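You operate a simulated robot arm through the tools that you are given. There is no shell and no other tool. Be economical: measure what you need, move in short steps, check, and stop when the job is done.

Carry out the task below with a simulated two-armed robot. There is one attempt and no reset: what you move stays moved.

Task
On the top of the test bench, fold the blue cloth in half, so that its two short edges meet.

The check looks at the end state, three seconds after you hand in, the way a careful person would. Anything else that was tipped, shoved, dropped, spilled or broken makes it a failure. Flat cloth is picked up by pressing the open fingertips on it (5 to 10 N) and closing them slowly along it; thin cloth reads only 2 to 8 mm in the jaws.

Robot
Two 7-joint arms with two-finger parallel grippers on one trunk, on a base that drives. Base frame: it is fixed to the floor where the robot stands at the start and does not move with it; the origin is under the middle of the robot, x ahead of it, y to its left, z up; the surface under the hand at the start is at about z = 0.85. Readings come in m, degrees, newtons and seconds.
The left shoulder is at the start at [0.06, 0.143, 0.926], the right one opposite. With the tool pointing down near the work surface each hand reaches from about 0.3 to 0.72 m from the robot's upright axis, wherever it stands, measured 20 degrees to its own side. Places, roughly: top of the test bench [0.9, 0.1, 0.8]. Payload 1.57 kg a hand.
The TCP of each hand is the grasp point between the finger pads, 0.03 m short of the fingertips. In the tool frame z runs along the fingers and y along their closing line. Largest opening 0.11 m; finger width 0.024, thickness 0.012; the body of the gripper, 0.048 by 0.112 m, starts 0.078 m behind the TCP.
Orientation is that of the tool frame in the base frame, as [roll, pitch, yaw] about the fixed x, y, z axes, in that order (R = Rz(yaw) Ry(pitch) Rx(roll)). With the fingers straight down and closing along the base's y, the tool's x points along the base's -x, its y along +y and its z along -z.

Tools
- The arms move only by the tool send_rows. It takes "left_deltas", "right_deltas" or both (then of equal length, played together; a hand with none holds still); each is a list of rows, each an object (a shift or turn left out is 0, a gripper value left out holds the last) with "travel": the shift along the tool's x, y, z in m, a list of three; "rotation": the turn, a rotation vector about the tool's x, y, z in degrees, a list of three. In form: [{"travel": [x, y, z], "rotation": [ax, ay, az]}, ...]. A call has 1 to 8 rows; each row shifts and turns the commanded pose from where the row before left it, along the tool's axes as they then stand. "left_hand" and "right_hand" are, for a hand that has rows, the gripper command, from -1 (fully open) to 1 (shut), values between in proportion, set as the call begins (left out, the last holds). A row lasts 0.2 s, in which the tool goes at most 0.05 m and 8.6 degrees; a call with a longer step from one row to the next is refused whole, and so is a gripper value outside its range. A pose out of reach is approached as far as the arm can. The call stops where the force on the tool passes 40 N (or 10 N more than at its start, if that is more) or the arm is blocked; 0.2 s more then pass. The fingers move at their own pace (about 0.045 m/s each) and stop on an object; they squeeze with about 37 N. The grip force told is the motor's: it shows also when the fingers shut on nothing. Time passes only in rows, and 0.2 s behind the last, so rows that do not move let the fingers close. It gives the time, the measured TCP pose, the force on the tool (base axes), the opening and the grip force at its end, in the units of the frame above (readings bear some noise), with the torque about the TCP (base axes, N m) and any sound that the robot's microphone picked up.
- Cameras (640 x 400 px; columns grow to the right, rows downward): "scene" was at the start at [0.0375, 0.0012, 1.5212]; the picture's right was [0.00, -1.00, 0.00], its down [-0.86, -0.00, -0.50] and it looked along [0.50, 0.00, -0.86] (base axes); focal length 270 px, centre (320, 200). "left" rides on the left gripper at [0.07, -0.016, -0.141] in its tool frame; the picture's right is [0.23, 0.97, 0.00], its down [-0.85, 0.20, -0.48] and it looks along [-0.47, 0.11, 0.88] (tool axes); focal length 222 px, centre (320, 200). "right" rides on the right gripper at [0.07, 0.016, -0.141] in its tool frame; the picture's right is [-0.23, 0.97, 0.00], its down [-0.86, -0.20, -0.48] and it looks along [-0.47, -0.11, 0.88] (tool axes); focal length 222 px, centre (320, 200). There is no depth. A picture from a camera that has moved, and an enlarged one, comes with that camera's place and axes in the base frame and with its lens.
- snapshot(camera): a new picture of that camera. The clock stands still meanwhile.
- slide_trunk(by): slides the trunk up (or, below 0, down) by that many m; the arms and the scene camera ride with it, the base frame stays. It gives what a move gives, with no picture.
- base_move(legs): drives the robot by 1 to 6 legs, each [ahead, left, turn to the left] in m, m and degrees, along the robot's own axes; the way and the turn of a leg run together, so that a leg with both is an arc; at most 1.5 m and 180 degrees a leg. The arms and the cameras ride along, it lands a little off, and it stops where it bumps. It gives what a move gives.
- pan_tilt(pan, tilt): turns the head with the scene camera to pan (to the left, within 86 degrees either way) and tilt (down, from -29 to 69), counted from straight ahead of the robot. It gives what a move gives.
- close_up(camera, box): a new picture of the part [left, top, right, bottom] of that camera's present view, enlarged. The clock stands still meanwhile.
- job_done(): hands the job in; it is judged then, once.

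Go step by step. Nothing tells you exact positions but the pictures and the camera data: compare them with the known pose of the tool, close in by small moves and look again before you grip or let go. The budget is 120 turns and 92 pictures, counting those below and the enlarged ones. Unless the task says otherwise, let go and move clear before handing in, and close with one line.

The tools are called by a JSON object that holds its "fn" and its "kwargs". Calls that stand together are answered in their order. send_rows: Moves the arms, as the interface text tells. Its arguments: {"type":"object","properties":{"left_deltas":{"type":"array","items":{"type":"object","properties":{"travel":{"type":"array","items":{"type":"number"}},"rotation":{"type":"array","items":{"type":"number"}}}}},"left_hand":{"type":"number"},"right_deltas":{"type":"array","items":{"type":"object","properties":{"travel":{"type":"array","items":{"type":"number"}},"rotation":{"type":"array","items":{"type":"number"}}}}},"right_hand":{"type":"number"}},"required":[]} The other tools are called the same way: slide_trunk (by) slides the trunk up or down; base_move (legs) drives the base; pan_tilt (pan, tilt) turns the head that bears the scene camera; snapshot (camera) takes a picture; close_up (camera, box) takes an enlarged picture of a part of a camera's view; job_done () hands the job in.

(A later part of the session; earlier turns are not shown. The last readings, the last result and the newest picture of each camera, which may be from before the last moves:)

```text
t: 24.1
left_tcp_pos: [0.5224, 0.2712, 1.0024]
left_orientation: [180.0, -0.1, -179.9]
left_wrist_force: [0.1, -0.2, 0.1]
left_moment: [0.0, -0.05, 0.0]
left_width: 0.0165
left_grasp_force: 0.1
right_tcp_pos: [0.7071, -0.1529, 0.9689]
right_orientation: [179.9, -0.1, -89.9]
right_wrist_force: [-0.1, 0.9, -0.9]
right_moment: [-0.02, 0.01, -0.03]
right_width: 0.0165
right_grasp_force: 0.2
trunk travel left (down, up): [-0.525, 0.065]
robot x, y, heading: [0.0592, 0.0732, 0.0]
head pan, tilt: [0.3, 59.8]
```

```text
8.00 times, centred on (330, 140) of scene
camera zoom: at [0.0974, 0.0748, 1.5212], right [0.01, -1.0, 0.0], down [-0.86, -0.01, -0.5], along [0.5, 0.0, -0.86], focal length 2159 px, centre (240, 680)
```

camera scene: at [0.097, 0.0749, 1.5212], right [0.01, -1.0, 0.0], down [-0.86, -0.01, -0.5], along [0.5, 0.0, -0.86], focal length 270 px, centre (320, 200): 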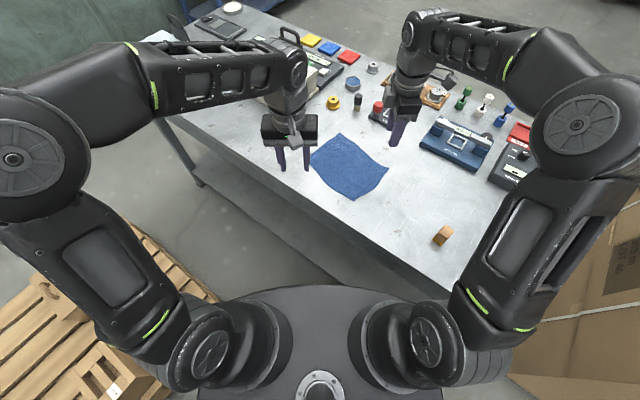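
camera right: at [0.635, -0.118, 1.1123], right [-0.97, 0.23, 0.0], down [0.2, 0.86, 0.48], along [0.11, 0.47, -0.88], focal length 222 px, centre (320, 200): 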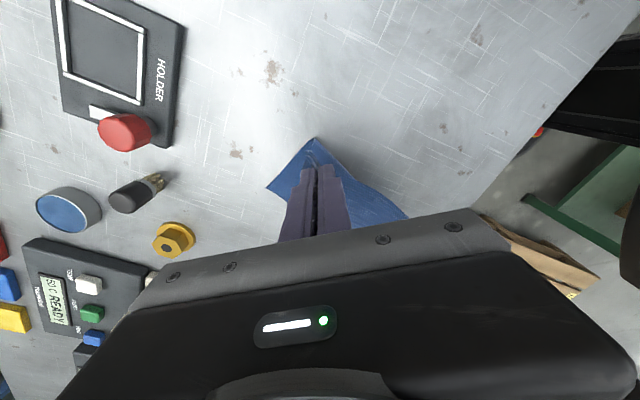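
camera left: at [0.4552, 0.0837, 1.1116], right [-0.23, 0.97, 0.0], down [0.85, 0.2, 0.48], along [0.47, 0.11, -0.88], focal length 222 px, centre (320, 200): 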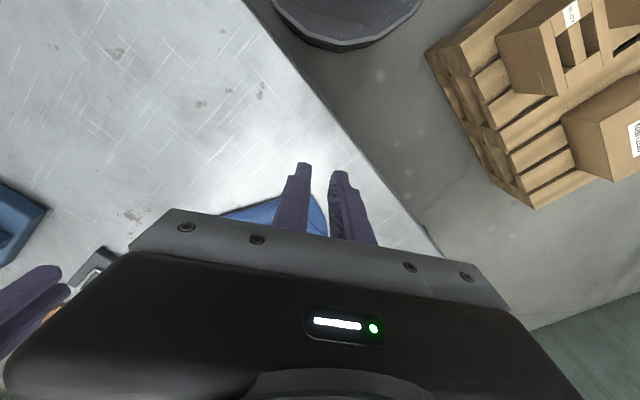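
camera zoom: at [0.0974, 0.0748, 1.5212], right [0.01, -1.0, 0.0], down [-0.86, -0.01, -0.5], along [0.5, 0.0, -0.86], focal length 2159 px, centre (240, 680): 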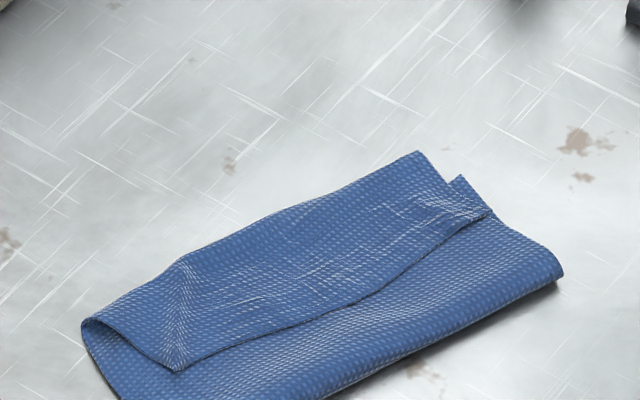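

The flap rolled back about 5 cm and the fold line isn't at the middle, so I'll undo this fold and redo it toward the robot, where the hands can tilt properly. First I turn the left hand to line up with the edge and take the middle of BC to unfold it.

{"fn": "send_rows", "kwargs": {"left_deltas": [{"rotation": [0, 0, -8.25]}, {"rotation": [0, 0, -8.25]}, {"rotation": [0, 0, -8.25]}, {"rotation": [0, 0, -8.25]}, {"travel": [0, -0.045, 0]}, {"travel": [0, -0.045, 0]}, {"travel": [0, -0.045, 0]}, {"travel": [0, -0.045, 0]}], "left_hand": 0.45}}

{"fn": "send_rows", "kwargs": {"left_deltas": [{"travel": [0, -0.045, 0.0]}, {"travel": [-0.007, -0.044, 0.02]}, {"travel": [0, 0, 0.03]}, {"travel": [0, 0, 0.03]}, {}]}}

{"fn": "snapshot", "kwargs": {"camera": "left"}}

{"fn": "close_up", "kwargs": {"camera": "scene", "box": [290, 105, 386, 165]}}

```text
t: 25.9
left_tcp_pos: [0.6222, 0.117, 0.9991]
left_orientation: [-179.9, 0.0, -146.9]
left_wrist_force: [-1.1, 0.6, 0.0]
left_moment: [0.01, 0.01, 0.0]
left_width: 0.0303
left_grasp_force: 0.1
right_tcp_pos: [0.7078, -0.1529, 0.9673]
right_orientation: [-180.0, 0.1, -89.8]
right_wrist_force: [-0.2, -0.2, 0.5]
right_moment: [-0.01, 0.0, 0.0]
right_width: 0.0165
right_grasp_force: 0.0
trunk travel left (down, up): [-0.525, 0.065]
robot x, y, heading: [0.0595, 0.0713, 0.2]
head pan, tilt: [0.3, 59.8]
```

```text
t: 27.1
left_tcp_pos: [0.6774, 0.0466, 0.9205]
left_orientation: [-180.0, 0.0, -146.9]
left_wrist_force: [0.0, -0.2, 0.6]
left_moment: [-0.04, 0.02, 0.02]
left_width: 0.0305
left_grasp_force: 0.1
right_tcp_pos: [0.7062, -0.1521, 0.9681]
right_orientation: [-179.9, 0.0, -90.0]
right_wrist_force: [-0.2, -0.1, -0.3]
right_moment: [0.02, 0.01, 0.0]
right_width: 0.0162
right_grasp_force: 0.0
trunk travel left (down, up): [-0.525, 0.065]
robot x, y, heading: [0.0592, 0.0715, 0.1]
head pan, tilt: [0.3, 59.8]
```

```text
58 pictures are left
camera left: at [0.6278, -0.0038, 1.0607], right [-0.72, 0.69, 0.0], down [0.61, 0.63, 0.48], along [0.33, 0.35, -0.88], focal length 222 px, centre (320, 200)
```

left: 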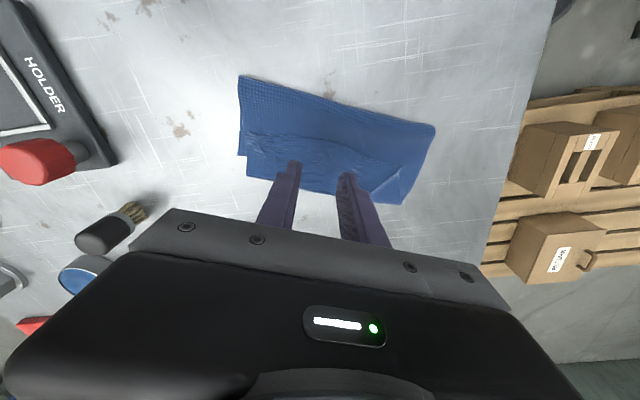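

```text
6.67 times, centred on (338, 135) of scene
camera zoom: at [0.0971, 0.0753, 1.5212], right [0.01, -1.0, 0.0], down [-0.86, -0.01, -0.5], along [0.5, 0.0, -0.86], focal length 1799 px, centre (200, 633)
```

zoom: 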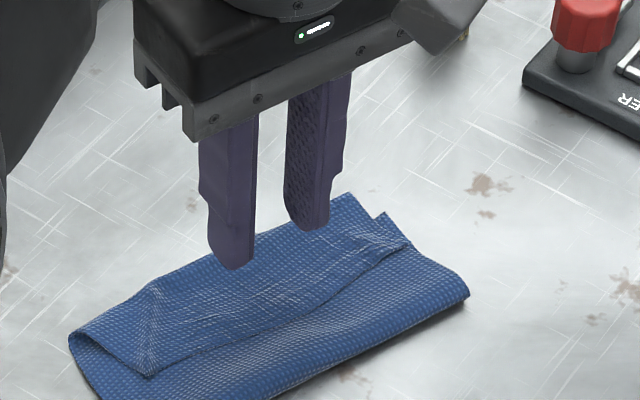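

The left camera shows the flap clearly, and I'm over the middle of edge BC. I move 6 mm inward and press down gently.

{"fn": "send_rows", "kwargs": {"left_deltas": [{"travel": [-0.006, 0, 0.015]}, {"travel": [0, 0, 0.012]}, {"travel": [0, 0, 0.004]}, {}]}}

{"fn": "send_rows", "kwargs": {"left_deltas": [{"travel": [0, 0, 0.002]}, {"travel": [0, 0, 0.002]}, {}]}}

```text
t: 28.1
left_tcp_pos: [0.6838, 0.051, 0.8882]
left_orientation: [-180.0, 0.0, -146.8]
left_wrist_force: [0.8, 0.5, -0.3]
left_moment: [0.02, 0.02, 0.01]
left_width: 0.0303
left_grasp_force: 0.1
right_tcp_pos: [0.7065, -0.1518, 0.9683]
right_orientation: [179.9, -0.1, -90.0]
right_wrist_force: [0.4, -1.1, 0.2]
right_moment: [-0.02, 0.0, -0.01]
right_width: 0.0167
right_grasp_force: 0.1
trunk travel left (down, up): [-0.525, 0.065]
robot x, y, heading: [0.058, 0.0707, 0.0]
head pan, tilt: [0.3, 59.8]
```

```text
t: 28.9
left_tcp_pos: [0.6815, 0.0507, 0.8852]
left_orientation: [-179.9, 0.0, -146.9]
left_wrist_force: [0.6, -0.6, 0.1]
left_moment: [0.0, -0.01, 0.0]
left_width: 0.03
left_grasp_force: 0.0
right_tcp_pos: [0.7062, -0.1522, 0.9691]
right_orientation: [-180.0, -0.1, -89.9]
right_wrist_force: [0.8, 0.8, 0.3]
right_moment: [0.02, -0.01, 0.0]
right_width: 0.0166
right_grasp_force: 0.0
trunk travel left (down, up): [-0.525, 0.065]
robot x, y, heading: [0.0576, 0.0755, -0.2]
head pan, tilt: [0.3, 59.8]
```

{"fn": "send_rows", "kwargs": {"left_deltas": [{"travel": [0, 0, 0.0015]}, {}]}}

{"fn": "send_rows", "kwargs": {"left_deltas": [{"travel": [0, 0, 0.001]}, {}]}}

```text
t: 29.5
left_tcp_pos: [0.6824, 0.0505, 0.8835]
left_orientation: [-180.0, 0.0, -146.9]
left_wrist_force: [1.2, 0.8, 0.7]
left_moment: [-0.01, -0.01, 0.0]
left_width: 0.0302
left_grasp_force: 0.1
right_tcp_pos: [0.7068, -0.1529, 0.9679]
right_orientation: [-180.0, 0.1, -89.9]
right_wrist_force: [0.5, 0.5, -0.1]
right_moment: [0.01, 0.05, 0.03]
right_width: 0.0165
right_grasp_force: 0.1
trunk travel left (down, up): [-0.525, 0.065]
robot x, y, heading: [0.058, 0.0718, 0.3]
head pan, tilt: [0.3, 59.8]
```

```text
t: 30.1
left_tcp_pos: [0.6836, 0.051, 0.8834]
left_orientation: [-180.0, 0.0, -146.8]
left_wrist_force: [-0.1, -0.9, 2.3]
left_moment: [0.01, 0.01, -0.02]
left_width: 0.03
left_grasp_force: 0.0
right_tcp_pos: [0.7073, -0.1515, 0.9687]
right_orientation: [-179.9, 0.0, -89.9]
right_wrist_force: [0.7, 1.0, 0.4]
right_moment: [-0.01, 0.0, 0.02]
right_width: 0.0165
right_grasp_force: 0.1
trunk travel left (down, up): [-0.525, 0.065]
robot x, y, heading: [0.0599, 0.077, -0.1]
head pan, tilt: [0.3, 59.8]
```

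There is slight contact now. I press 1 mm more and then close slowly.

{"fn": "send_rows", "kwargs": {"left_deltas": [{"travel": [0, 0, 0.001]}, {}]}}

{"fn": "send_rows", "kwargs": {"left_deltas": [{}, {}], "left_hand": 0.65}}

{"fn": "send_rows", "kwargs": {"left_deltas": [{}, {}], "left_hand": 0.82}}

{"fn": "send_rows", "kwargs": {"left_deltas": [{}, {}, {}], "left_hand": 1}}

{"fn": "close_up", "kwargs": {"camera": "left", "box": [180, 50, 500, 250]}}

```text
t: 30.7
left_tcp_pos: [0.683, 0.0512, 0.8836]
left_orientation: [-179.8, 0.1, -146.9]
left_wrist_force: [1.6, 0.5, 8.4]
left_moment: [0.04, 0.01, 0.0]
left_width: 0.0301
left_grasp_force: 0.1
right_tcp_pos: [0.7057, -0.1525, 0.9693]
right_orientation: [179.9, 0.0, -89.8]
right_wrist_force: [-0.5, -0.3, 0.5]
right_moment: [-0.03, 0.0, 0.02]
right_width: 0.0164
right_grasp_force: 0.0
trunk travel left (down, up): [-0.525, 0.065]
robot x, y, heading: [0.06, 0.0725, 0.1]
head pan, tilt: [0.3, 59.8]
```

```text
t: 31.3
left_tcp_pos: [0.6813, 0.0511, 0.8825]
left_orientation: [-179.9, 0.2, -146.9]
left_wrist_force: [0.8, -0.7, 12.2]
left_moment: [0.01, 0.04, 0.0]
left_width: 0.0185
left_grasp_force: 0.0
right_tcp_pos: [0.7063, -0.1524, 0.9687]
right_orientation: [-180.0, 0.0, -89.9]
right_wrist_force: [0.0, -0.4, 0.6]
right_moment: [0.02, 0.01, 0.02]
right_width: 0.0164
right_grasp_force: 0.0
trunk travel left (down, up): [-0.525, 0.065]
robot x, y, heading: [0.0622, 0.0747, -0.1]
head pan, tilt: [0.3, 59.8]
```

```text
t: 31.9
left_tcp_pos: [0.6822, 0.0506, 0.8831]
left_orientation: [-180.0, 0.1, -146.9]
left_wrist_force: [0.1, -1.0, 13.6]
left_moment: [-0.02, 0.02, 0.0]
left_width: 0.0107
left_grasp_force: 2.5
right_tcp_pos: [0.7066, -0.1522, 0.9686]
right_orientation: [-179.9, 0.0, -89.9]
right_wrist_force: [-0.3, 0.8, 0.1]
right_moment: [0.02, 0.03, 0.03]
right_width: 0.0163
right_grasp_force: 0.2
trunk travel left (down, up): [-0.525, 0.065]
robot x, y, heading: [0.0576, 0.0747, 0.0]
head pan, tilt: [0.3, 59.8]
```

```text
t: 32.7
left_tcp_pos: [0.6812, 0.0514, 0.8832]
left_orientation: [-180.0, 0.2, -146.9]
left_wrist_force: [1.8, -1.4, 15.4]
left_moment: [-0.09, -0.01, 0.04]
left_width: 0.0062
left_grasp_force: 26.6
right_tcp_pos: [0.7066, -0.1513, 0.9696]
right_orientation: [179.9, 0.0, -89.9]
right_wrist_force: [0.2, -0.3, -0.4]
right_moment: [0.06, 0.01, -0.01]
right_width: 0.0162
right_grasp_force: 0.1
trunk travel left (down, up): [-0.525, 0.065]
robot x, y, heading: [0.0596, 0.0711, -0.0]
head pan, tilt: [0.3, 59.8]
```

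```text
2.00 times, centred on (340, 150) of left
camera zoom: at [0.6323, 0.0004, 1.0235], right [-0.72, 0.69, 0.0], down [0.61, 0.63, 0.48], along [0.33, 0.35, -0.88], focal length 444 px, centre (280, 300)
```

zoom: 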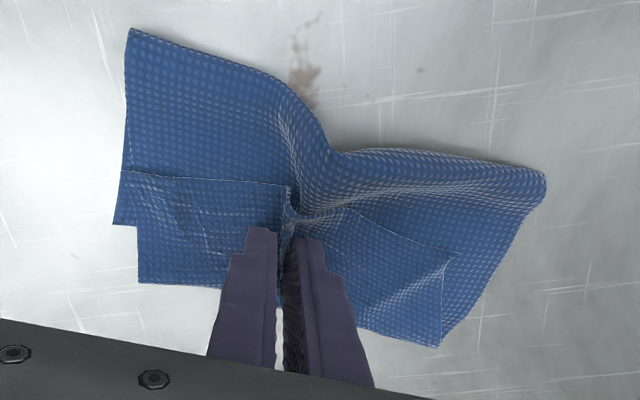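

The jaws read 6.2 mm, so I caught both layers. I open, back off and look before trying a lighter grasp.

{"fn": "send_rows", "kwargs": {"left_deltas": [{}, {}, {"travel": [0, 0, -0.02]}, {"travel": [0, 0, -0.02]}, {}], "left_hand": 0.5}}

{"fn": "close_up", "kwargs": {"camera": "left", "box": [180, 50, 500, 250]}}

{"fn": "close_up", "kwargs": {"camera": "scene", "box": [290, 105, 386, 165]}}

```text
t: 33.9
left_tcp_pos: [0.6832, 0.0524, 0.9215]
left_orientation: [-180.0, 0.0, -146.9]
left_wrist_force: [0.7, 0.5, 0.5]
left_moment: [-0.01, 0.01, 0.02]
left_width: 0.0277
left_grasp_force: 0.0
right_tcp_pos: [0.7079, -0.1528, 0.9685]
right_orientation: [-180.0, 0.0, -89.9]
right_wrist_force: [0.3, 0.4, -0.3]
right_moment: [0.03, 0.0, -0.01]
right_width: 0.0164
right_grasp_force: 0.1
trunk travel left (down, up): [-0.525, 0.065]
robot x, y, heading: [0.0596, 0.0694, 0.1]
head pan, tilt: [0.3, 59.8]
```

```text
2.00 times, centred on (340, 150) of left
camera zoom: at [0.6337, 0.0017, 1.062], right [-0.72, 0.69, 0.0], down [0.61, 0.63, 0.48], along [0.33, 0.35, -0.88], focal length 444 px, centre (280, 300)
```

zoom: 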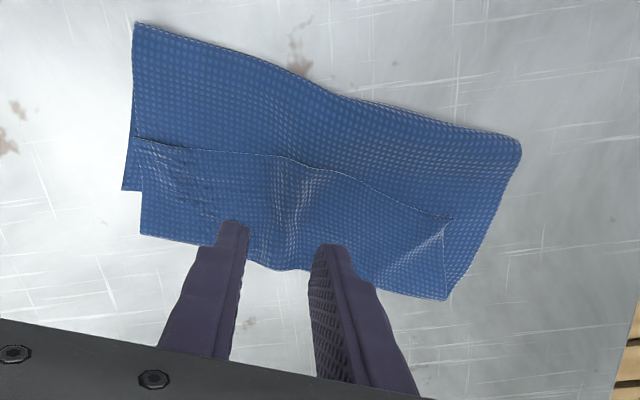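

```text
6.67 times, centred on (338, 135) of scene
camera zoom: at [0.0973, 0.075, 1.5212], right [0.01, -1.0, 0.0], down [-0.86, -0.01, -0.5], along [0.5, 0.0, -0.86], focal length 1799 px, centre (200, 633)
```

zoom: 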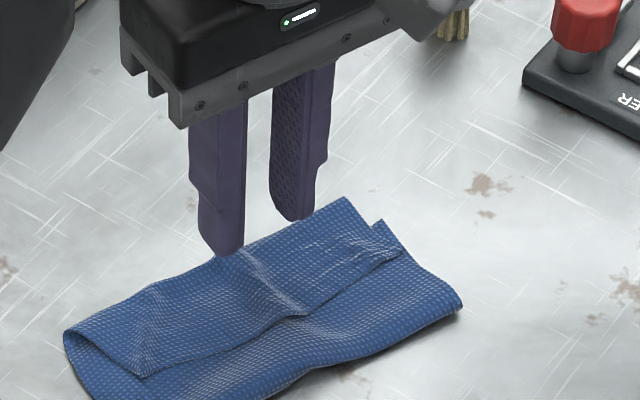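

A ridge in the flap now stands between the fingers. I'll try pinching only its crest, almost without pressing, so that only the top layer comes.

{"fn": "send_rows", "kwargs": {"left_deltas": [{"travel": [0.003, 0, 0.02]}, {"travel": [0, 0, 0.0155]}, {}, {}]}}

{"fn": "send_rows", "kwargs": {"left_deltas": [{}, {}], "left_hand": 0.8}}

{"fn": "send_rows", "kwargs": {"left_deltas": [{}, {}, {}], "left_hand": 1}}

{"fn": "close_up", "kwargs": {"camera": "left", "box": [180, 50, 500, 250]}}

```text
t: 34.9
left_tcp_pos: [0.6812, 0.0495, 0.8864]
left_orientation: [179.9, -0.1, -146.9]
left_wrist_force: [0.1, -0.1, 1.0]
left_moment: [0.01, 0.03, 0.01]
left_width: 0.0275
left_grasp_force: 0.1
right_tcp_pos: [0.7068, -0.1532, 0.9673]
right_orientation: [180.0, 0.1, -89.9]
right_wrist_force: [-0.5, -0.2, -0.2]
right_moment: [0.01, -0.02, 0.01]
right_width: 0.0166
right_grasp_force: 0.0
trunk travel left (down, up): [-0.525, 0.065]
robot x, y, heading: [0.063, 0.0741, 0.2]
head pan, tilt: [0.3, 59.8]
```

```text
t: 35.5
left_tcp_pos: [0.68, 0.0501, 0.8846]
left_orientation: [-179.9, 0.0, -146.8]
left_wrist_force: [0.3, 0.1, 0.1]
left_moment: [0.01, 0.02, 0.0]
left_width: 0.0112
left_grasp_force: 0.0
right_tcp_pos: [0.707, -0.1516, 0.9679]
right_orientation: [-179.9, 0.0, -89.9]
right_wrist_force: [-0.1, -0.8, 0.4]
right_moment: [0.0, 0.02, -0.03]
right_width: 0.0168
right_grasp_force: 0.2
trunk travel left (down, up): [-0.525, 0.065]
robot x, y, heading: [0.0616, 0.0745, 0.1]
head pan, tilt: [0.3, 59.8]
```

```text
t: 36.3
left_tcp_pos: [0.68, 0.0494, 0.8861]
left_orientation: [179.9, 0.0, -146.9]
left_wrist_force: [0.0, 0.6, -0.2]
left_moment: [0.02, -0.02, -0.02]
left_width: 0.0021
left_grasp_force: 24.1
right_tcp_pos: [0.7082, -0.151, 0.9691]
right_orientation: [-180.0, 0.0, -89.8]
right_wrist_force: [0.3, 0.2, 0.8]
right_moment: [0.01, 0.02, 0.0]
right_width: 0.0167
right_grasp_force: 0.1
trunk travel left (down, up): [-0.525, 0.065]
robot x, y, heading: [0.0579, 0.0734, 0.1]
head pan, tilt: [0.3, 59.8]
```

```text
2.00 times, centred on (340, 150) of left
camera zoom: at [0.6314, -0.0002, 1.0269], right [-0.72, 0.69, 0.0], down [0.61, 0.63, 0.48], along [0.33, 0.35, -0.88], focal length 444 px, centre (280, 300)
```

zoom: 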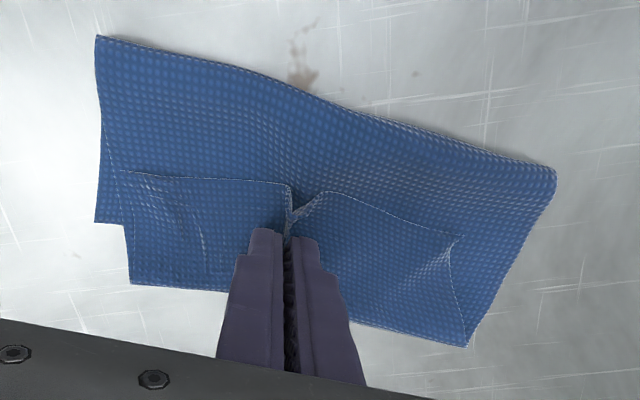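

2.1 mm means I have just the top layer. I lift it and swing edge BC back toward −n to reopen the cloth.

{"fn": "send_rows", "kwargs": {"left_deltas": [{"travel": [0, 0, -0.025]}, {"travel": [0.015, 0, -0.03]}, {"travel": [0.03, 0, -0.025]}, {"travel": [0.04, 0, 0]}, {"travel": [0.04, 0, 0.01]}, {"travel": [0.035, 0, 0.025]}, {"travel": [0.025, 0, 0.025]}, {}]}}

{"fn": "close_up", "kwargs": {"camera": "scene", "box": [240, 90, 440, 215]}}

{"fn": "snapshot", "kwargs": {"camera": "left"}}

```text
t: 38.1
left_tcp_pos: [0.5246, -0.0528, 0.9058]
left_orientation: [-180.0, 0.0, -146.8]
left_wrist_force: [1.0, 0.3, 0.2]
left_moment: [-0.04, 0.01, -0.03]
left_width: 0.0021
left_grasp_force: 23.8
right_tcp_pos: [0.7078, -0.1526, 0.968]
right_orientation: [180.0, 0.0, -90.0]
right_wrist_force: [-0.4, -0.1, 0.1]
right_moment: [0.01, -0.01, -0.02]
right_width: 0.0162
right_grasp_force: 0.0
trunk travel left (down, up): [-0.525, 0.065]
robot x, y, heading: [0.0626, 0.0716, 0.2]
head pan, tilt: [0.3, 59.8]
```

```text
3.20 times, centred on (340, 152) of scene
camera zoom: at [0.0974, 0.0752, 1.5212], right [0.01, -1.0, 0.0], down [-0.86, -0.01, -0.5], along [0.5, 0.0, -0.86], focal length 864 px, centre (256, 352)
```

zoom: 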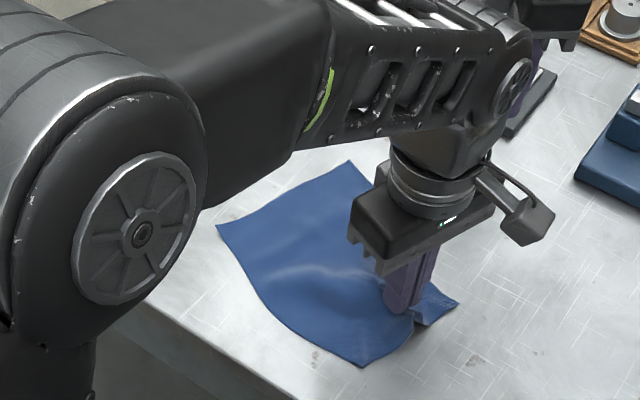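

```text
51 pictures are left
camera left: at [0.4753, -0.1021, 1.0466], right [-0.72, 0.69, 0.0], down [0.61, 0.63, 0.48], along [0.33, 0.35, -0.88], focal length 222 px, centre (320, 200)
```

left: 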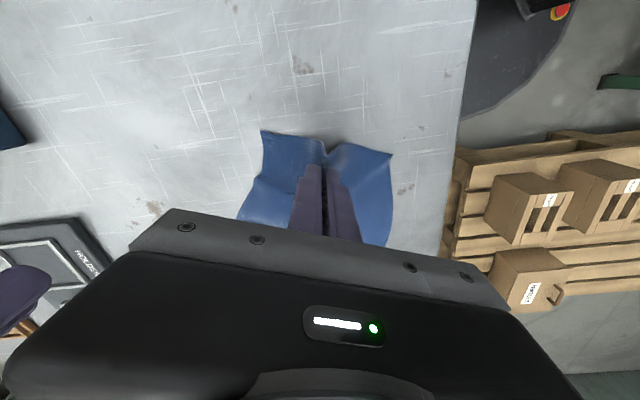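

The cloth is unfolded again. I set edge BC down with a slight pull, release, and clear the view.

{"fn": "send_rows", "kwargs": {"left_deltas": [{"travel": [0.006, 0, 0.008]}, {"travel": [0.004, 0, 0.01]}, {}]}}

{"fn": "send_rows", "kwargs": {"left_deltas": [{}, {}, {"travel": [0, 0, -0.03]}, {"travel": [0.0, 0, -0.04]}, {"travel": [0, 0.045, 0]}, {"travel": [0, 0.045, 0]}, {"travel": [0, 0.045, 0]}, {"travel": [0, 0.045, 0]}], "left_hand": 0.6}}

{"fn": "send_rows", "kwargs": {"left_deltas": [{"travel": [0, 0.045, 0]}, {"travel": [0.0, 0.04, 0]}, {}]}}

{"fn": "close_up", "kwargs": {"camera": "scene", "box": [240, 90, 440, 215]}}

```text
t: 38.9
left_tcp_pos: [0.516, -0.0575, 0.8879]
left_orientation: [180.0, 0.0, -146.9]
left_wrist_force: [-0.6, -0.3, 0.3]
left_moment: [-0.02, -0.02, 0.01]
left_width: 0.0024
left_grasp_force: 23.7
right_tcp_pos: [0.7076, -0.152, 0.9692]
right_orientation: [-180.0, 0.0, -89.9]
right_wrist_force: [0.4, -0.6, -0.5]
right_moment: [-0.01, -0.01, -0.03]
right_width: 0.0164
right_grasp_force: 0.0
trunk travel left (down, up): [-0.525, 0.065]
robot x, y, heading: [0.0602, 0.076, 0.4]
head pan, tilt: [0.3, 59.8]
```

```text
t: 40.7
left_tcp_pos: [0.4183, 0.0961, 0.9555]
left_orientation: [-179.9, 0.0, -147.0]
left_wrist_force: [0.9, 0.1, -0.6]
left_moment: [-0.02, -0.02, 0.05]
left_width: 0.0218
left_grasp_force: 0.1
right_tcp_pos: [0.7058, -0.1514, 0.9699]
right_orientation: [-180.0, 0.1, -89.9]
right_wrist_force: [-0.2, 0.6, 0.1]
right_moment: [0.0, -0.04, -0.04]
right_width: 0.0165
right_grasp_force: 0.1
trunk travel left (down, up): [-0.525, 0.065]
robot x, y, heading: [0.0578, 0.0728, 0.2]
head pan, tilt: [0.3, 59.8]
```

```text
t: 41.5
left_tcp_pos: [0.3724, 0.1669, 0.9565]
left_orientation: [180.0, 0.0, -147.0]
left_wrist_force: [0.7, -0.1, 0.4]
left_moment: [0.02, 0.0, 0.0]
left_width: 0.0218
left_grasp_force: 0.0
right_tcp_pos: [0.7073, -0.1529, 0.9678]
right_orientation: [-180.0, -0.1, -89.9]
right_wrist_force: [-0.7, -1.0, 0.1]
right_moment: [0.0, 0.02, 0.0]
right_width: 0.0166
right_grasp_force: 0.0
trunk travel left (down, up): [-0.525, 0.065]
robot x, y, heading: [0.0599, 0.0739, 0.1]
head pan, tilt: [0.3, 59.8]
```

```text
3.20 times, centred on (340, 152) of scene
camera zoom: at [0.0975, 0.0749, 1.5212], right [0.01, -1.0, 0.0], down [-0.86, -0.01, -0.5], along [0.5, 0.0, -0.86], focal length 864 px, centre (256, 352)
```

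zoom: 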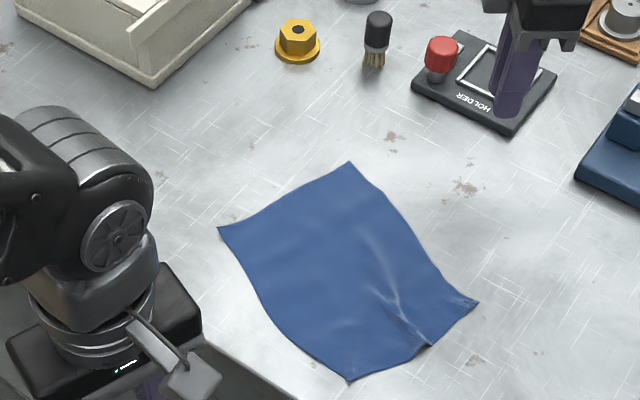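

The cloth is flat again with A(.715,-.019), D(.630,.113), B(.542,-.131) and C(.459,-.008). The single mid-edge pinch handled well, so I'll take AD at its middle with the left hand and fold it toward the robot, tilting the hand as it goes.

{"fn": "send_rows", "kwargs": {"left_deltas": [{"travel": [-0.0253, -0.0377, 0]}, {"travel": [-0.0253, -0.0377, 0]}, {"travel": [-0.0253, -0.0377, 0]}, {"travel": [-0.0253, -0.0377, 0]}, {"travel": [-0.0253, -0.0377, 0]}, {"travel": [-0.0253, -0.0377, 0]}, {"travel": [-0.0253, -0.0377, 0.02]}, {"travel": [0, 0, 0.02]}], "left_hand": 0.5}}

{"fn": "close_up", "kwargs": {"camera": "left", "box": [120, 50, 520, 300]}}

{"fn": "close_up", "kwargs": {"camera": "scene", "box": [240, 90, 440, 215]}}

```text
t: 43.3
left_tcp_pos: [0.663, 0.0414, 0.9186]
left_orientation: [-179.9, -0.1, -146.9]
left_wrist_force: [0.6, 0.2, -0.2]
left_moment: [-0.01, 0.01, 0.01]
left_width: 0.0275
left_grasp_force: 0.1
right_tcp_pos: [0.7065, -0.1517, 0.9681]
right_orientation: [180.0, -0.1, -89.9]
right_wrist_force: [-0.4, 0.3, -0.8]
right_moment: [-0.02, 0.0, -0.04]
right_width: 0.0162
right_grasp_force: 0.1
trunk travel left (down, up): [-0.525, 0.065]
robot x, y, heading: [0.0621, 0.0705, 0.0]
head pan, tilt: [0.3, 59.8]
```

```text
1.60 times, centred on (320, 175) of left
camera zoom: at [0.6139, -0.0091, 1.0596], right [-0.72, 0.69, 0.0], down [0.61, 0.63, 0.48], along [0.33, 0.35, -0.88], focal length 355 px, centre (320, 240)
```

zoom: 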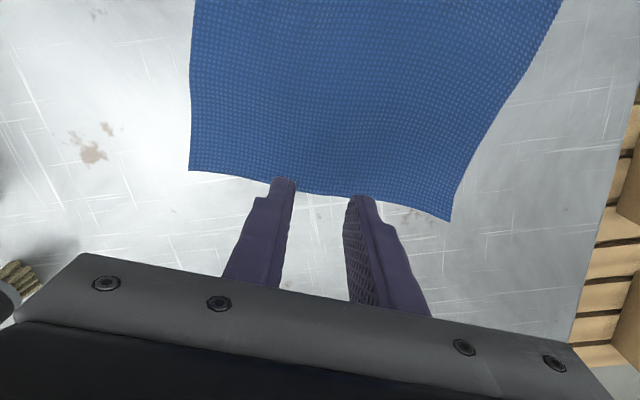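

```text
3.20 times, centred on (340, 152) of scene
camera zoom: at [0.0969, 0.0753, 1.5213], right [0.01, -1.0, 0.0], down [-0.86, -0.01, -0.5], along [0.5, 0.0, -0.86], focal length 864 px, centre (256, 352)
```

zoom: 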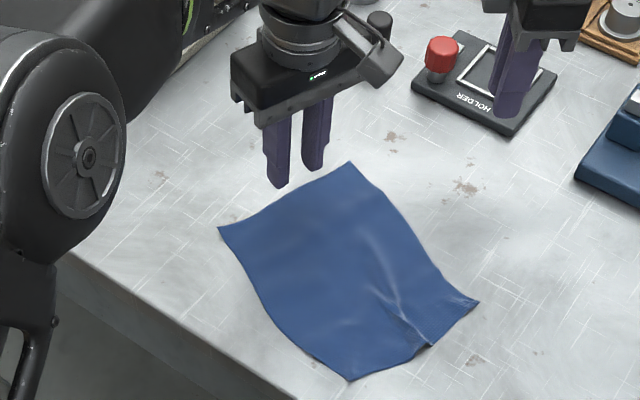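

I'm well placed over the middle of AD; a 6 mm shift sideways, then press.

{"fn": "send_rows", "kwargs": {"left_deltas": [{"travel": [-0.001, 0.006, 0.015]}, {"travel": [0, 0, 0.02]}, {"travel": [0, 0, 0.002]}, {}]}}

{"fn": "send_rows", "kwargs": {"left_deltas": [{"travel": [0, 0, 0.001]}, {}]}}

```text
t: 44.3
left_tcp_pos: [0.6625, 0.0462, 0.8805]
left_orientation: [180.0, 0.0, -146.9]
left_wrist_force: [-0.3, -0.5, 2.4]
left_moment: [0.0, 0.0, 0.0]
left_width: 0.0277
left_grasp_force: 0.0
right_tcp_pos: [0.7065, -0.1524, 0.9688]
right_orientation: [-179.9, 0.0, -89.9]
right_wrist_force: [-0.4, 0.5, 0.0]
right_moment: [0.02, 0.01, 0.03]
right_width: 0.0165
right_grasp_force: 0.1
trunk travel left (down, up): [-0.525, 0.065]
robot x, y, heading: [0.0587, 0.0747, 0.3]
head pan, tilt: [0.3, 59.8]
```

```text
t: 44.9
left_tcp_pos: [0.6631, 0.0469, 0.8804]
left_orientation: [180.0, 0.1, -147.0]
left_wrist_force: [-0.9, 1.6, 8.8]
left_moment: [0.09, 0.06, -0.02]
left_width: 0.0275
left_grasp_force: 0.5
right_tcp_pos: [0.7061, -0.1526, 0.9692]
right_orientation: [-180.0, -0.1, -89.8]
right_wrist_force: [-0.8, -0.2, -0.8]
right_moment: [0.0, -0.02, 0.0]
right_width: 0.0164
right_grasp_force: 0.1
trunk travel left (down, up): [-0.525, 0.065]
robot x, y, heading: [0.0606, 0.0726, 0.4]
head pan, tilt: [0.3, 59.8]
```

The press is 8.8 N, so I close slowly.

{"fn": "send_rows", "kwargs": {"left_deltas": [{}, {}], "left_hand": 0.65}}

{"fn": "send_rows", "kwargs": {"left_deltas": [{}, {}], "left_hand": 0.82}}

{"fn": "send_rows", "kwargs": {"left_deltas": [{}, {}, {}], "left_hand": 1}}

{"fn": "close_up", "kwargs": {"camera": "left", "box": [120, 50, 520, 300]}}

```text
t: 45.5
left_tcp_pos: [0.6623, 0.0459, 0.8821]
left_orientation: [-180.0, 0.1, -146.9]
left_wrist_force: [1.1, 0.5, 11.4]
left_moment: [0.04, -0.04, 0.03]
left_width: 0.0176
left_grasp_force: 0.0
right_tcp_pos: [0.7066, -0.1513, 0.9689]
right_orientation: [-180.0, 0.0, -89.9]
right_wrist_force: [-0.1, 0.0, 0.1]
right_moment: [0.01, -0.02, -0.01]
right_width: 0.0162
right_grasp_force: 0.0
trunk travel left (down, up): [-0.525, 0.065]
robot x, y, heading: [0.0632, 0.074, -0.0]
head pan, tilt: [0.3, 59.8]
```

```text
t: 46.1
left_tcp_pos: [0.6623, 0.0458, 0.881]
left_orientation: [-179.9, 0.2, -147.0]
left_wrist_force: [-0.1, 0.1, 13.9]
left_moment: [0.07, 0.08, -0.02]
left_width: 0.0097
left_grasp_force: 0.0
right_tcp_pos: [0.7067, -0.1525, 0.9709]
right_orientation: [-180.0, 0.0, -89.8]
right_wrist_force: [0.0, 0.0, -0.1]
right_moment: [0.0, 0.05, -0.01]
right_width: 0.0166
right_grasp_force: 0.0
trunk travel left (down, up): [-0.525, 0.065]
robot x, y, heading: [0.0529, 0.0743, -0.2]
head pan, tilt: [0.3, 59.8]
```

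```text
t: 46.9
left_tcp_pos: [0.6614, 0.0465, 0.8808]
left_orientation: [-179.8, 0.1, -146.8]
left_wrist_force: [2.1, -0.6, 15.4]
left_moment: [0.01, -0.02, 0.01]
left_width: 0.0023
left_grasp_force: 23.7
right_tcp_pos: [0.7065, -0.1521, 0.9686]
right_orientation: [-179.9, 0.0, -89.8]
right_wrist_force: [0.0, 0.8, -0.3]
right_moment: [0.0, 0.0, 0.0]
right_width: 0.0167
right_grasp_force: 0.0
trunk travel left (down, up): [-0.525, 0.065]
robot x, y, heading: [0.0626, 0.0761, 0.2]
head pan, tilt: [0.3, 59.8]
```

```text
1.60 times, centred on (320, 175) of left
camera zoom: at [0.6122, -0.0038, 1.0222], right [-0.72, 0.69, 0.0], down [0.61, 0.63, 0.48], along [0.33, 0.35, -0.88], focal length 355 px, centre (320, 240)
```

zoom: 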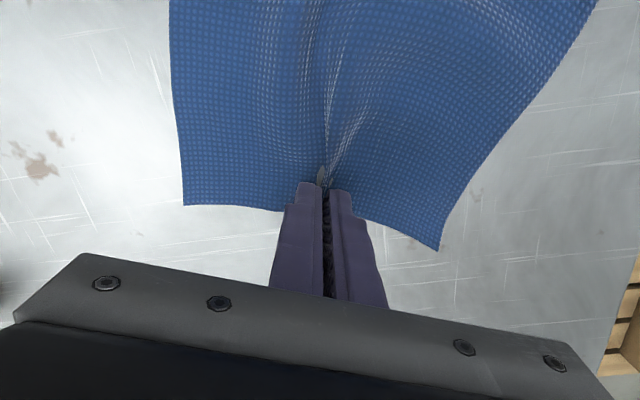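

I have 2.3 mm of cloth. I run the first half of the fold arc toward the robot, tilting the hand up to 40°.

{"fn": "send_rows", "kwargs": {"left_deltas": [{"travel": [0.01, 0, -0.025]}, {"travel": [0.0162, 0, -0.0197], "rotation": [0, -8, 0]}, {"travel": [0.0192, 0, -0.022], "rotation": [0, -8, 0]}, {"travel": [0.0192, 0, -0.0197], "rotation": [0, -8, 0]}, {"travel": [0.0192, 0, -0.0151], "rotation": [0, -8, 0]}, {"travel": [0.0201, 0, -0.012], "rotation": [0, -8, 0]}, {}]}}

{"fn": "close_up", "kwargs": {"camera": "scene", "box": [240, 90, 440, 215]}}

{"fn": "snapshot", "kwargs": {"camera": "left"}}

{"fn": "snapshot", "kwargs": {"camera": "right"}}

```text
t: 48.5
left_tcp_pos: [0.5634, -0.0189, 0.9647]
left_orientation: [-180.0, 40.1, -146.8]
left_wrist_force: [0.4, 0.0, -0.2]
left_moment: [0.02, 0.04, 0.03]
left_width: 0.0024
left_grasp_force: 23.7
right_tcp_pos: [0.7068, -0.1527, 0.9682]
right_orientation: [-180.0, 0.1, -89.9]
right_wrist_force: [0.5, -0.4, -0.1]
right_moment: [0.0, -0.01, -0.03]
right_width: 0.0164
right_grasp_force: 0.1
trunk travel left (down, up): [-0.525, 0.065]
robot x, y, heading: [0.0575, 0.0744, 0.1]
head pan, tilt: [0.3, 59.8]
```

```text
3.20 times, centred on (340, 152) of scene
camera zoom: at [0.0977, 0.0754, 1.5212], right [0.01, -1.0, 0.0], down [-0.86, -0.01, -0.5], along [0.5, 0.0, -0.86], focal length 864 px, centre (256, 352)
```

zoom: 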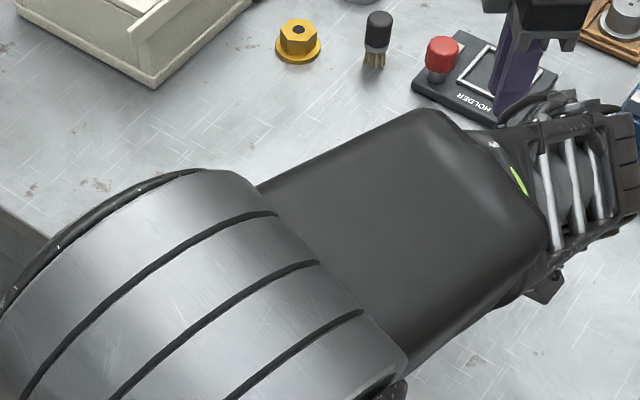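

```text
45 pictures are left
camera left: at [0.4513, -0.109, 1.0267], right [-0.68, 0.72, -0.15], down [0.18, 0.36, 0.92], along [0.71, 0.6, -0.37], focal length 222 px, centre (320, 200)
```

left: 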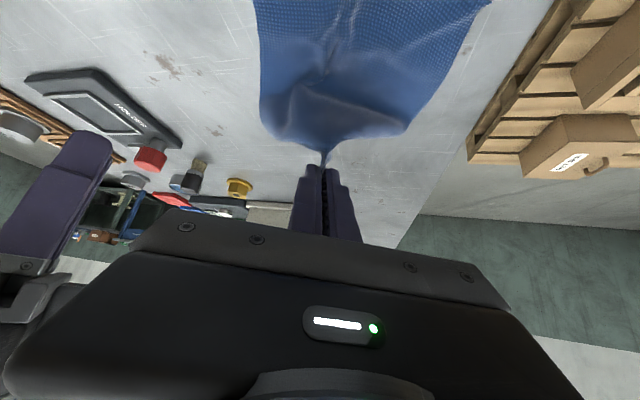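

```text
44 pictures are left
camera right: at [0.6916, -0.2211, 1.1103], right [-0.97, 0.23, 0.0], down [0.2, 0.86, 0.48], along [0.11, 0.47, -0.88], focal length 222 px, centre (320, 200)
```

right: 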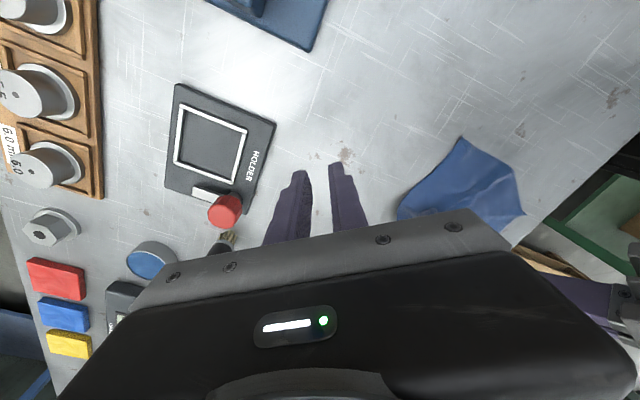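

BC has not moved (middle ≈ (.501,-.066)), and AD hangs over nicely with the hand tilted. I bring it over to BC and down, ending about 2.5 cm above the bench.

{"fn": "send_rows", "kwargs": {"left_deltas": [{"travel": [0.0212, -0.002, -0.0089], "rotation": [0, -5, 0]}, {"travel": [0.0309, -0.002, -0.007], "rotation": [0, -5, 0]}, {"travel": [0.0353, -0.001, -0.0031]}, {"travel": [0.0262, 0, 0]}, {}]}}

{"fn": "snapshot", "kwargs": {"camera": "scene"}}

{"fn": "snapshot", "kwargs": {"camera": "left"}}

{"fn": "snapshot", "kwargs": {"camera": "right"}}

```text
t: 49.9
left_tcp_pos: [0.5151, -0.0377, 0.8983]
left_orientation: [-179.6, 49.6, -141.5]
left_wrist_force: [-0.1, -0.4, 0.6]
left_moment: [0.04, 0.04, -0.05]
left_width: 0.0025
left_grasp_force: 23.6
right_tcp_pos: [0.706, -0.1633, 0.9671]
right_orientation: [179.6, -0.1, -90.8]
right_wrist_force: [-0.1, 0.3, -0.5]
right_moment: [0.0, 0.01, -0.05]
right_width: 0.0165
right_grasp_force: 0.0
trunk travel left (down, up): [-0.525, 0.065]
robot x, y, heading: [0.0627, 0.0734, 0.2]
head pan, tilt: [0.3, 59.8]
stopped in row 5 (left hand): the arm was blocked; the commanded pose is now the measured one
```

```text
43 pictures are left
camera scene: at [0.0974, 0.0749, 1.5212], right [0.01, -1.0, 0.0], down [-0.86, -0.01, -0.5], along [0.5, 0.0, -0.86], focal length 270 px, centre (320, 200)
```

scene: 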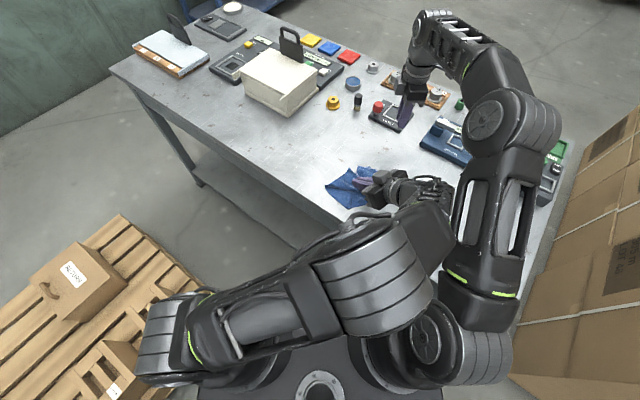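

```text
42 pictures are left
camera left: at [0.4053, -0.1447, 0.9361], right [-0.72, 0.67, -0.18], down [0.02, 0.28, 0.96], along [0.69, 0.69, -0.21], focal length 222 px, centre (320, 200)
```

left: 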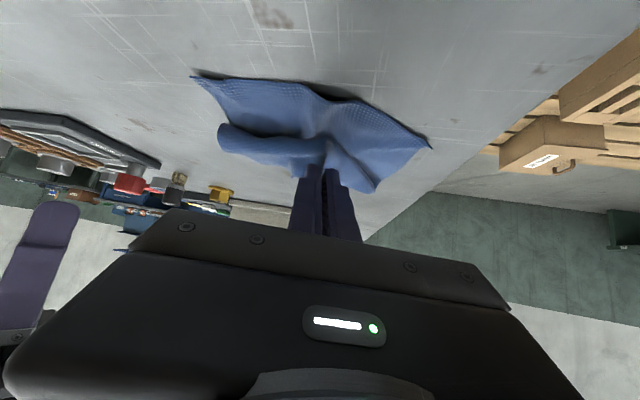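

```text
41 pictures are left
camera right: at [0.6895, -0.2318, 1.1076], right [-0.97, 0.24, 0.01], down [0.22, 0.85, 0.48], along [0.11, 0.46, -0.88], focal length 222 px, centre (320, 200)
```

right: 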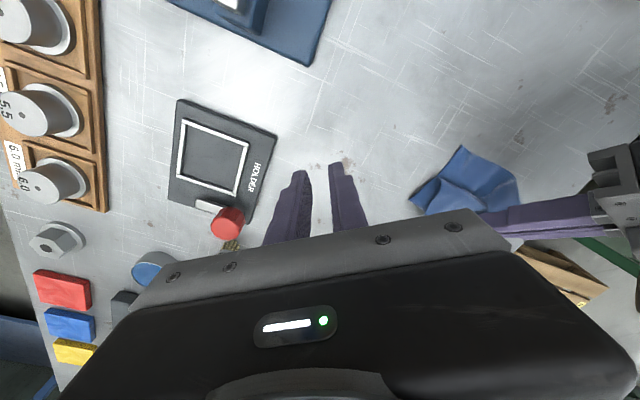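

The left elbow pressed lightly against the right arm. I move the right arm up and outward, clear of it, before finishing.

{"fn": "send_rows", "kwargs": {"right_deltas": [{"travel": [0, 0, -0.04]}, {"travel": [0, 0, -0.04]}, {"travel": [0.04, 0, 0]}, {"travel": [0.04, 0, 0]}, {"travel": [0.04, 0, 0]}, {}]}}

{"fn": "snapshot", "kwargs": {"camera": "scene"}}

```text
t: 51.3
left_tcp_pos: [0.52, -0.0136, 0.8879]
left_orientation: [177.3, 50.1, -141.5]
left_wrist_force: [0.5, -0.4, -0.3]
left_moment: [0.04, 0.03, 0.01]
left_width: 0.0021
left_grasp_force: 23.6
right_tcp_pos: [0.7055, -0.2052, 1.0012]
right_orientation: [-179.4, 0.1, -91.3]
right_wrist_force: [0.1, 0.2, 0.5]
right_moment: [0.02, -0.01, -0.01]
right_width: 0.0163
right_grasp_force: 0.1
right hand out of reach, approached as far as the arm can: row 1, 2, 3, 4, 5
trunk travel left (down, up): [-0.525, 0.065]
robot x, y, heading: [0.0611, 0.0736, -0.1]
head pan, tilt: [0.3, 59.8]
```

```text
40 pictures are left
camera scene: at [0.0972, 0.0748, 1.5212], right [0.01, -1.0, 0.0], down [-0.86, -0.01, -0.5], along [0.5, 0.0, -0.86], focal length 270 px, centre (320, 200)
```

scene: 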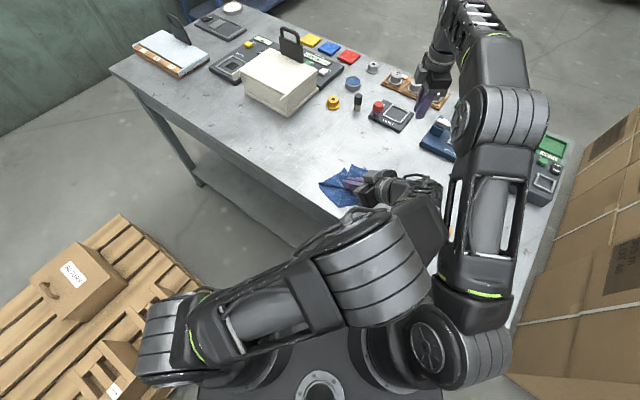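

The arms are leaning on each other, so I back the left hand up along its path with the cloth still held. Then I can park the right arm properly.

{"fn": "send_rows", "kwargs": {"left_deltas": [{"travel": [-0.028, 0, -0.002]}, {"travel": [-0.028, 0, -0.001], "rotation": [0, 5, 0]}, {"travel": [-0.028, 0, -0.001], "rotation": [0, 5, 0]}, {}]}}

{"fn": "snapshot", "kwargs": {"camera": "scene"}}

```text
t: 52.3
left_tcp_pos: [0.5563, -0.0081, 0.962]
left_orientation: [-179.5, 39.4, -141.5]
left_wrist_force: [0.4, -0.4, 0.7]
left_moment: [0.02, 0.01, -0.06]
left_width: 0.0022
left_grasp_force: 23.7
right_tcp_pos: [0.7042, -0.2017, 0.9934]
right_orientation: [179.9, -0.2, -90.7]
right_wrist_force: [0.1, 0.3, -0.2]
right_moment: [0.01, 0.01, 0.01]
right_width: 0.0165
right_grasp_force: 0.1
trunk travel left (down, up): [-0.525, 0.065]
robot x, y, heading: [0.0597, 0.0747, 0.2]
head pan, tilt: [0.3, 59.8]
```

```text
39 pictures are left
camera scene: at [0.0971, 0.0747, 1.5212], right [0.01, -1.0, 0.0], down [-0.86, -0.01, -0.5], along [0.5, 0.0, -0.86], focal length 270 px, centre (320, 200)
```

scene: 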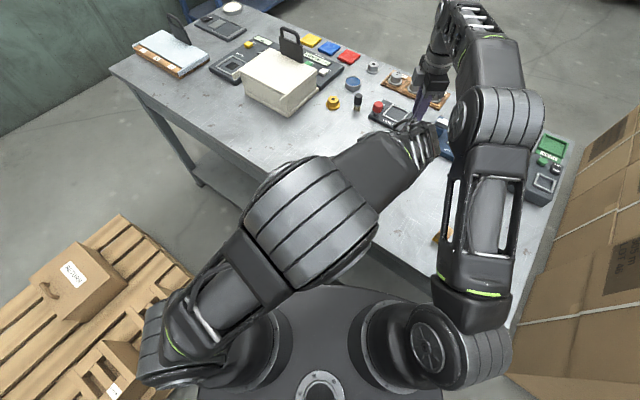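

The left arm is clear again. I now retract the right hand back and to the right, out of the left arm's space.

{"fn": "send_rows", "kwargs": {"right_deltas": [{"travel": [0.03, 0.02, 0]}, {"travel": [0.03, 0.035, 0]}, {"travel": [0.03, 0.035, 0]}, {"travel": [0.03, 0.035, 0]}, {"travel": [0.03, 0.035, 0]}, {"travel": [0.03, 0.035, 0]}, {}]}}

{"fn": "snapshot", "kwargs": {"camera": "scene"}}

```text
t: 53.9
left_tcp_pos: [0.5559, -0.0064, 0.9626]
left_orientation: [-179.5, 39.5, -141.6]
left_wrist_force: [0.2, 0.1, 0.5]
left_moment: [0.02, 0.0, 0.01]
left_width: 0.0021
left_grasp_force: 23.6
right_tcp_pos: [0.5034, -0.3817, 0.9977]
right_orientation: [179.6, -0.1, -90.8]
right_wrist_force: [0.0, -0.2, 0.6]
right_moment: [0.01, 0.01, 0.0]
right_width: 0.0162
right_grasp_force: 0.0
trunk travel left (down, up): [-0.525, 0.065]
robot x, y, heading: [0.0616, 0.0759, 0.1]
head pan, tilt: [0.3, 59.8]
```

```text
38 pictures are left
camera scene: at [0.0977, 0.0752, 1.5212], right [0.01, -1.0, 0.0], down [-0.86, -0.01, -0.5], along [0.5, 0.0, -0.86], focal length 270 px, centre (320, 200)
```

scene: 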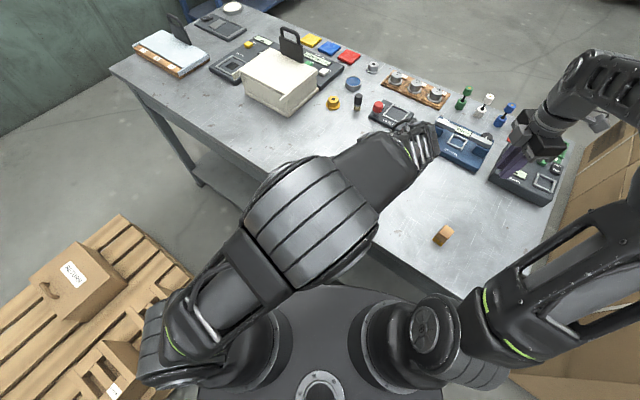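

Plenty of room now. I straighten the hand's yaw and run the second half of the fold again, then look.

{"fn": "send_rows", "kwargs": {"left_deltas": [{"rotation": [3.4, 0, 4.2]}, {"travel": [0.0212, -0.005, -0.0089], "rotation": [0, -5, 0]}, {"travel": [0.0309, -0.005, -0.007], "rotation": [0, -5, 0]}, {"travel": [0.033, -0.004, -0.001]}, {}]}}

{"fn": "snapshot", "kwargs": {"camera": "left"}}

{"fn": "snapshot", "kwargs": {"camera": "scene"}}

```text
t: 55.1
left_tcp_pos: [0.5027, -0.0585, 0.9164]
left_orientation: [-179.6, 49.6, -146.9]
left_wrist_force: [-0.3, 1.0, 0.9]
left_moment: [0.0, 0.0, 0.02]
left_width: 0.0022
left_grasp_force: 23.4
right_tcp_pos: [0.5035, -0.381, 0.9968]
right_orientation: [179.7, -0.1, -90.8]
right_wrist_force: [-0.4, -0.4, 0.6]
right_moment: [0.0, 0.0, 0.03]
right_width: 0.0167
right_grasp_force: 0.1
trunk travel left (down, up): [-0.525, 0.065]
robot x, y, heading: [0.057, 0.0745, -0.0]
head pan, tilt: [0.3, 59.8]
```

```text
37 pictures are left
camera left: at [0.3838, -0.152, 0.9551], right [-0.65, 0.74, -0.18], down [0.05, 0.27, 0.96], along [0.76, 0.62, -0.21], focal length 222 px, centre (320, 200)
```

left: 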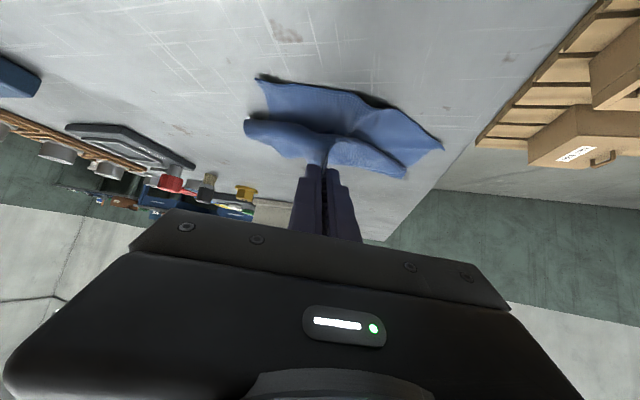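

```text
36 pictures are left
camera scene: at [0.0973, 0.0752, 1.5212], right [0.01, -1.0, 0.0], down [-0.86, -0.01, -0.5], along [0.5, 0.0, -0.86], focal length 270 px, centre (320, 200)
```

scene: 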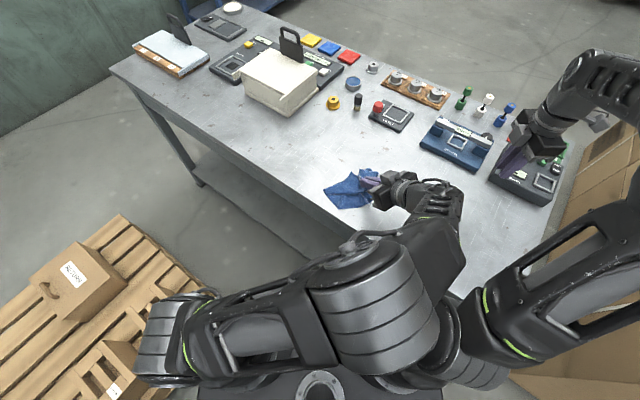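

Edge BC seems to have turned a little. I enlarge the scene view to check it before lowering.

{"fn": "close_up", "kwargs": {"camera": "scene", "box": [304, 150, 400, 210]}}

{"fn": "close_up", "kwargs": {"camera": "left", "box": [220, 50, 460, 200]}}

```text
6.67 times, centred on (352, 180) of scene
camera zoom: at [0.0973, 0.0752, 1.5212], right [0.01, -1.0, 0.0], down [-0.86, -0.01, -0.5], along [0.5, 0.0, -0.86], focal length 1799 px, centre (107, 333)
```

zoom: 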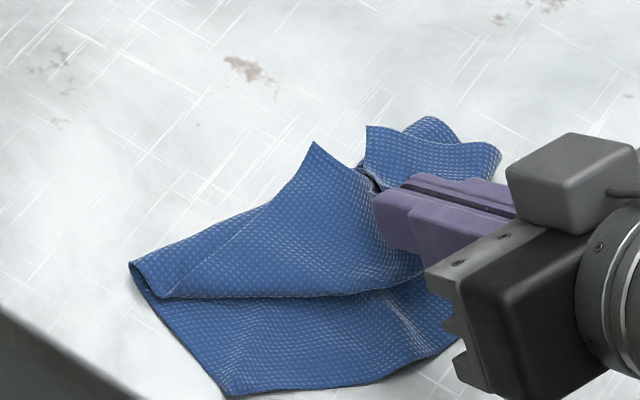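

```text
2.67 times, centred on (340, 125) of left
camera zoom: at [0.3838, -0.152, 0.9551], right [-0.65, 0.74, -0.18], down [0.05, 0.27, 0.96], along [0.76, 0.62, -0.21], focal length 592 px, centre (267, 400)
```

zoom: 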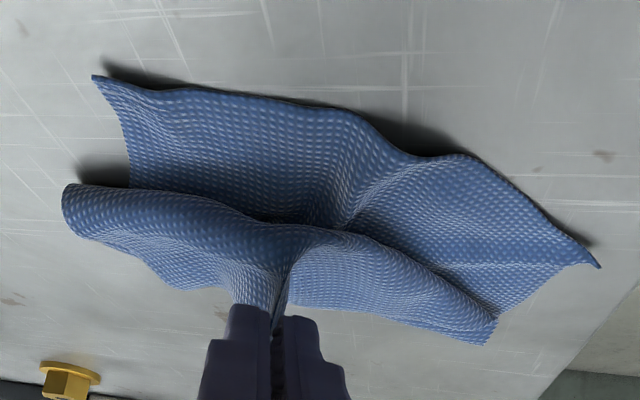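

The edge has curled back at the pinch again, but the proportions look right: roll front about 4 cm inside BC, flap about 4 cm. I lower it, release, and then unroll the flap by sweeping it toward BC with open fingers.

{"fn": "send_rows", "kwargs": {"left_deltas": [{"travel": [0.0134, 0, 0.0112]}, {"travel": [0.0115, 0, 0.0097]}, {}]}}

{"fn": "close_up", "kwargs": {"camera": "scene", "box": [304, 150, 400, 210]}}

```text
t: 55.9
left_tcp_pos: [0.5043, -0.0576, 0.8843]
left_orientation: [-179.6, 49.7, -146.7]
left_wrist_force: [-0.2, -0.5, 0.3]
left_moment: [0.03, 0.01, 0.01]
left_width: 0.0023
left_grasp_force: 24.1
right_tcp_pos: [0.5045, -0.3816, 0.9955]
right_orientation: [179.7, -0.1, -90.8]
right_wrist_force: [0.8, 0.6, 0.0]
right_moment: [-0.01, 0.01, 0.03]
right_width: 0.0164
right_grasp_force: 0.2
trunk travel left (down, up): [-0.525, 0.065]
robot x, y, heading: [0.0622, 0.0736, 0.2]
head pan, tilt: [0.3, 59.8]
```

```text
6.67 times, centred on (352, 180) of scene
camera zoom: at [0.0972, 0.075, 1.5212], right [0.01, -1.0, 0.0], down [-0.86, -0.01, -0.5], along [0.5, 0.0, -0.86], focal length 1799 px, centre (107, 333)
```

zoom: 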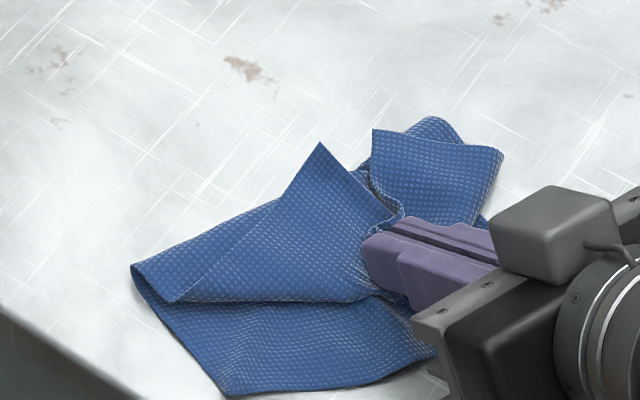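

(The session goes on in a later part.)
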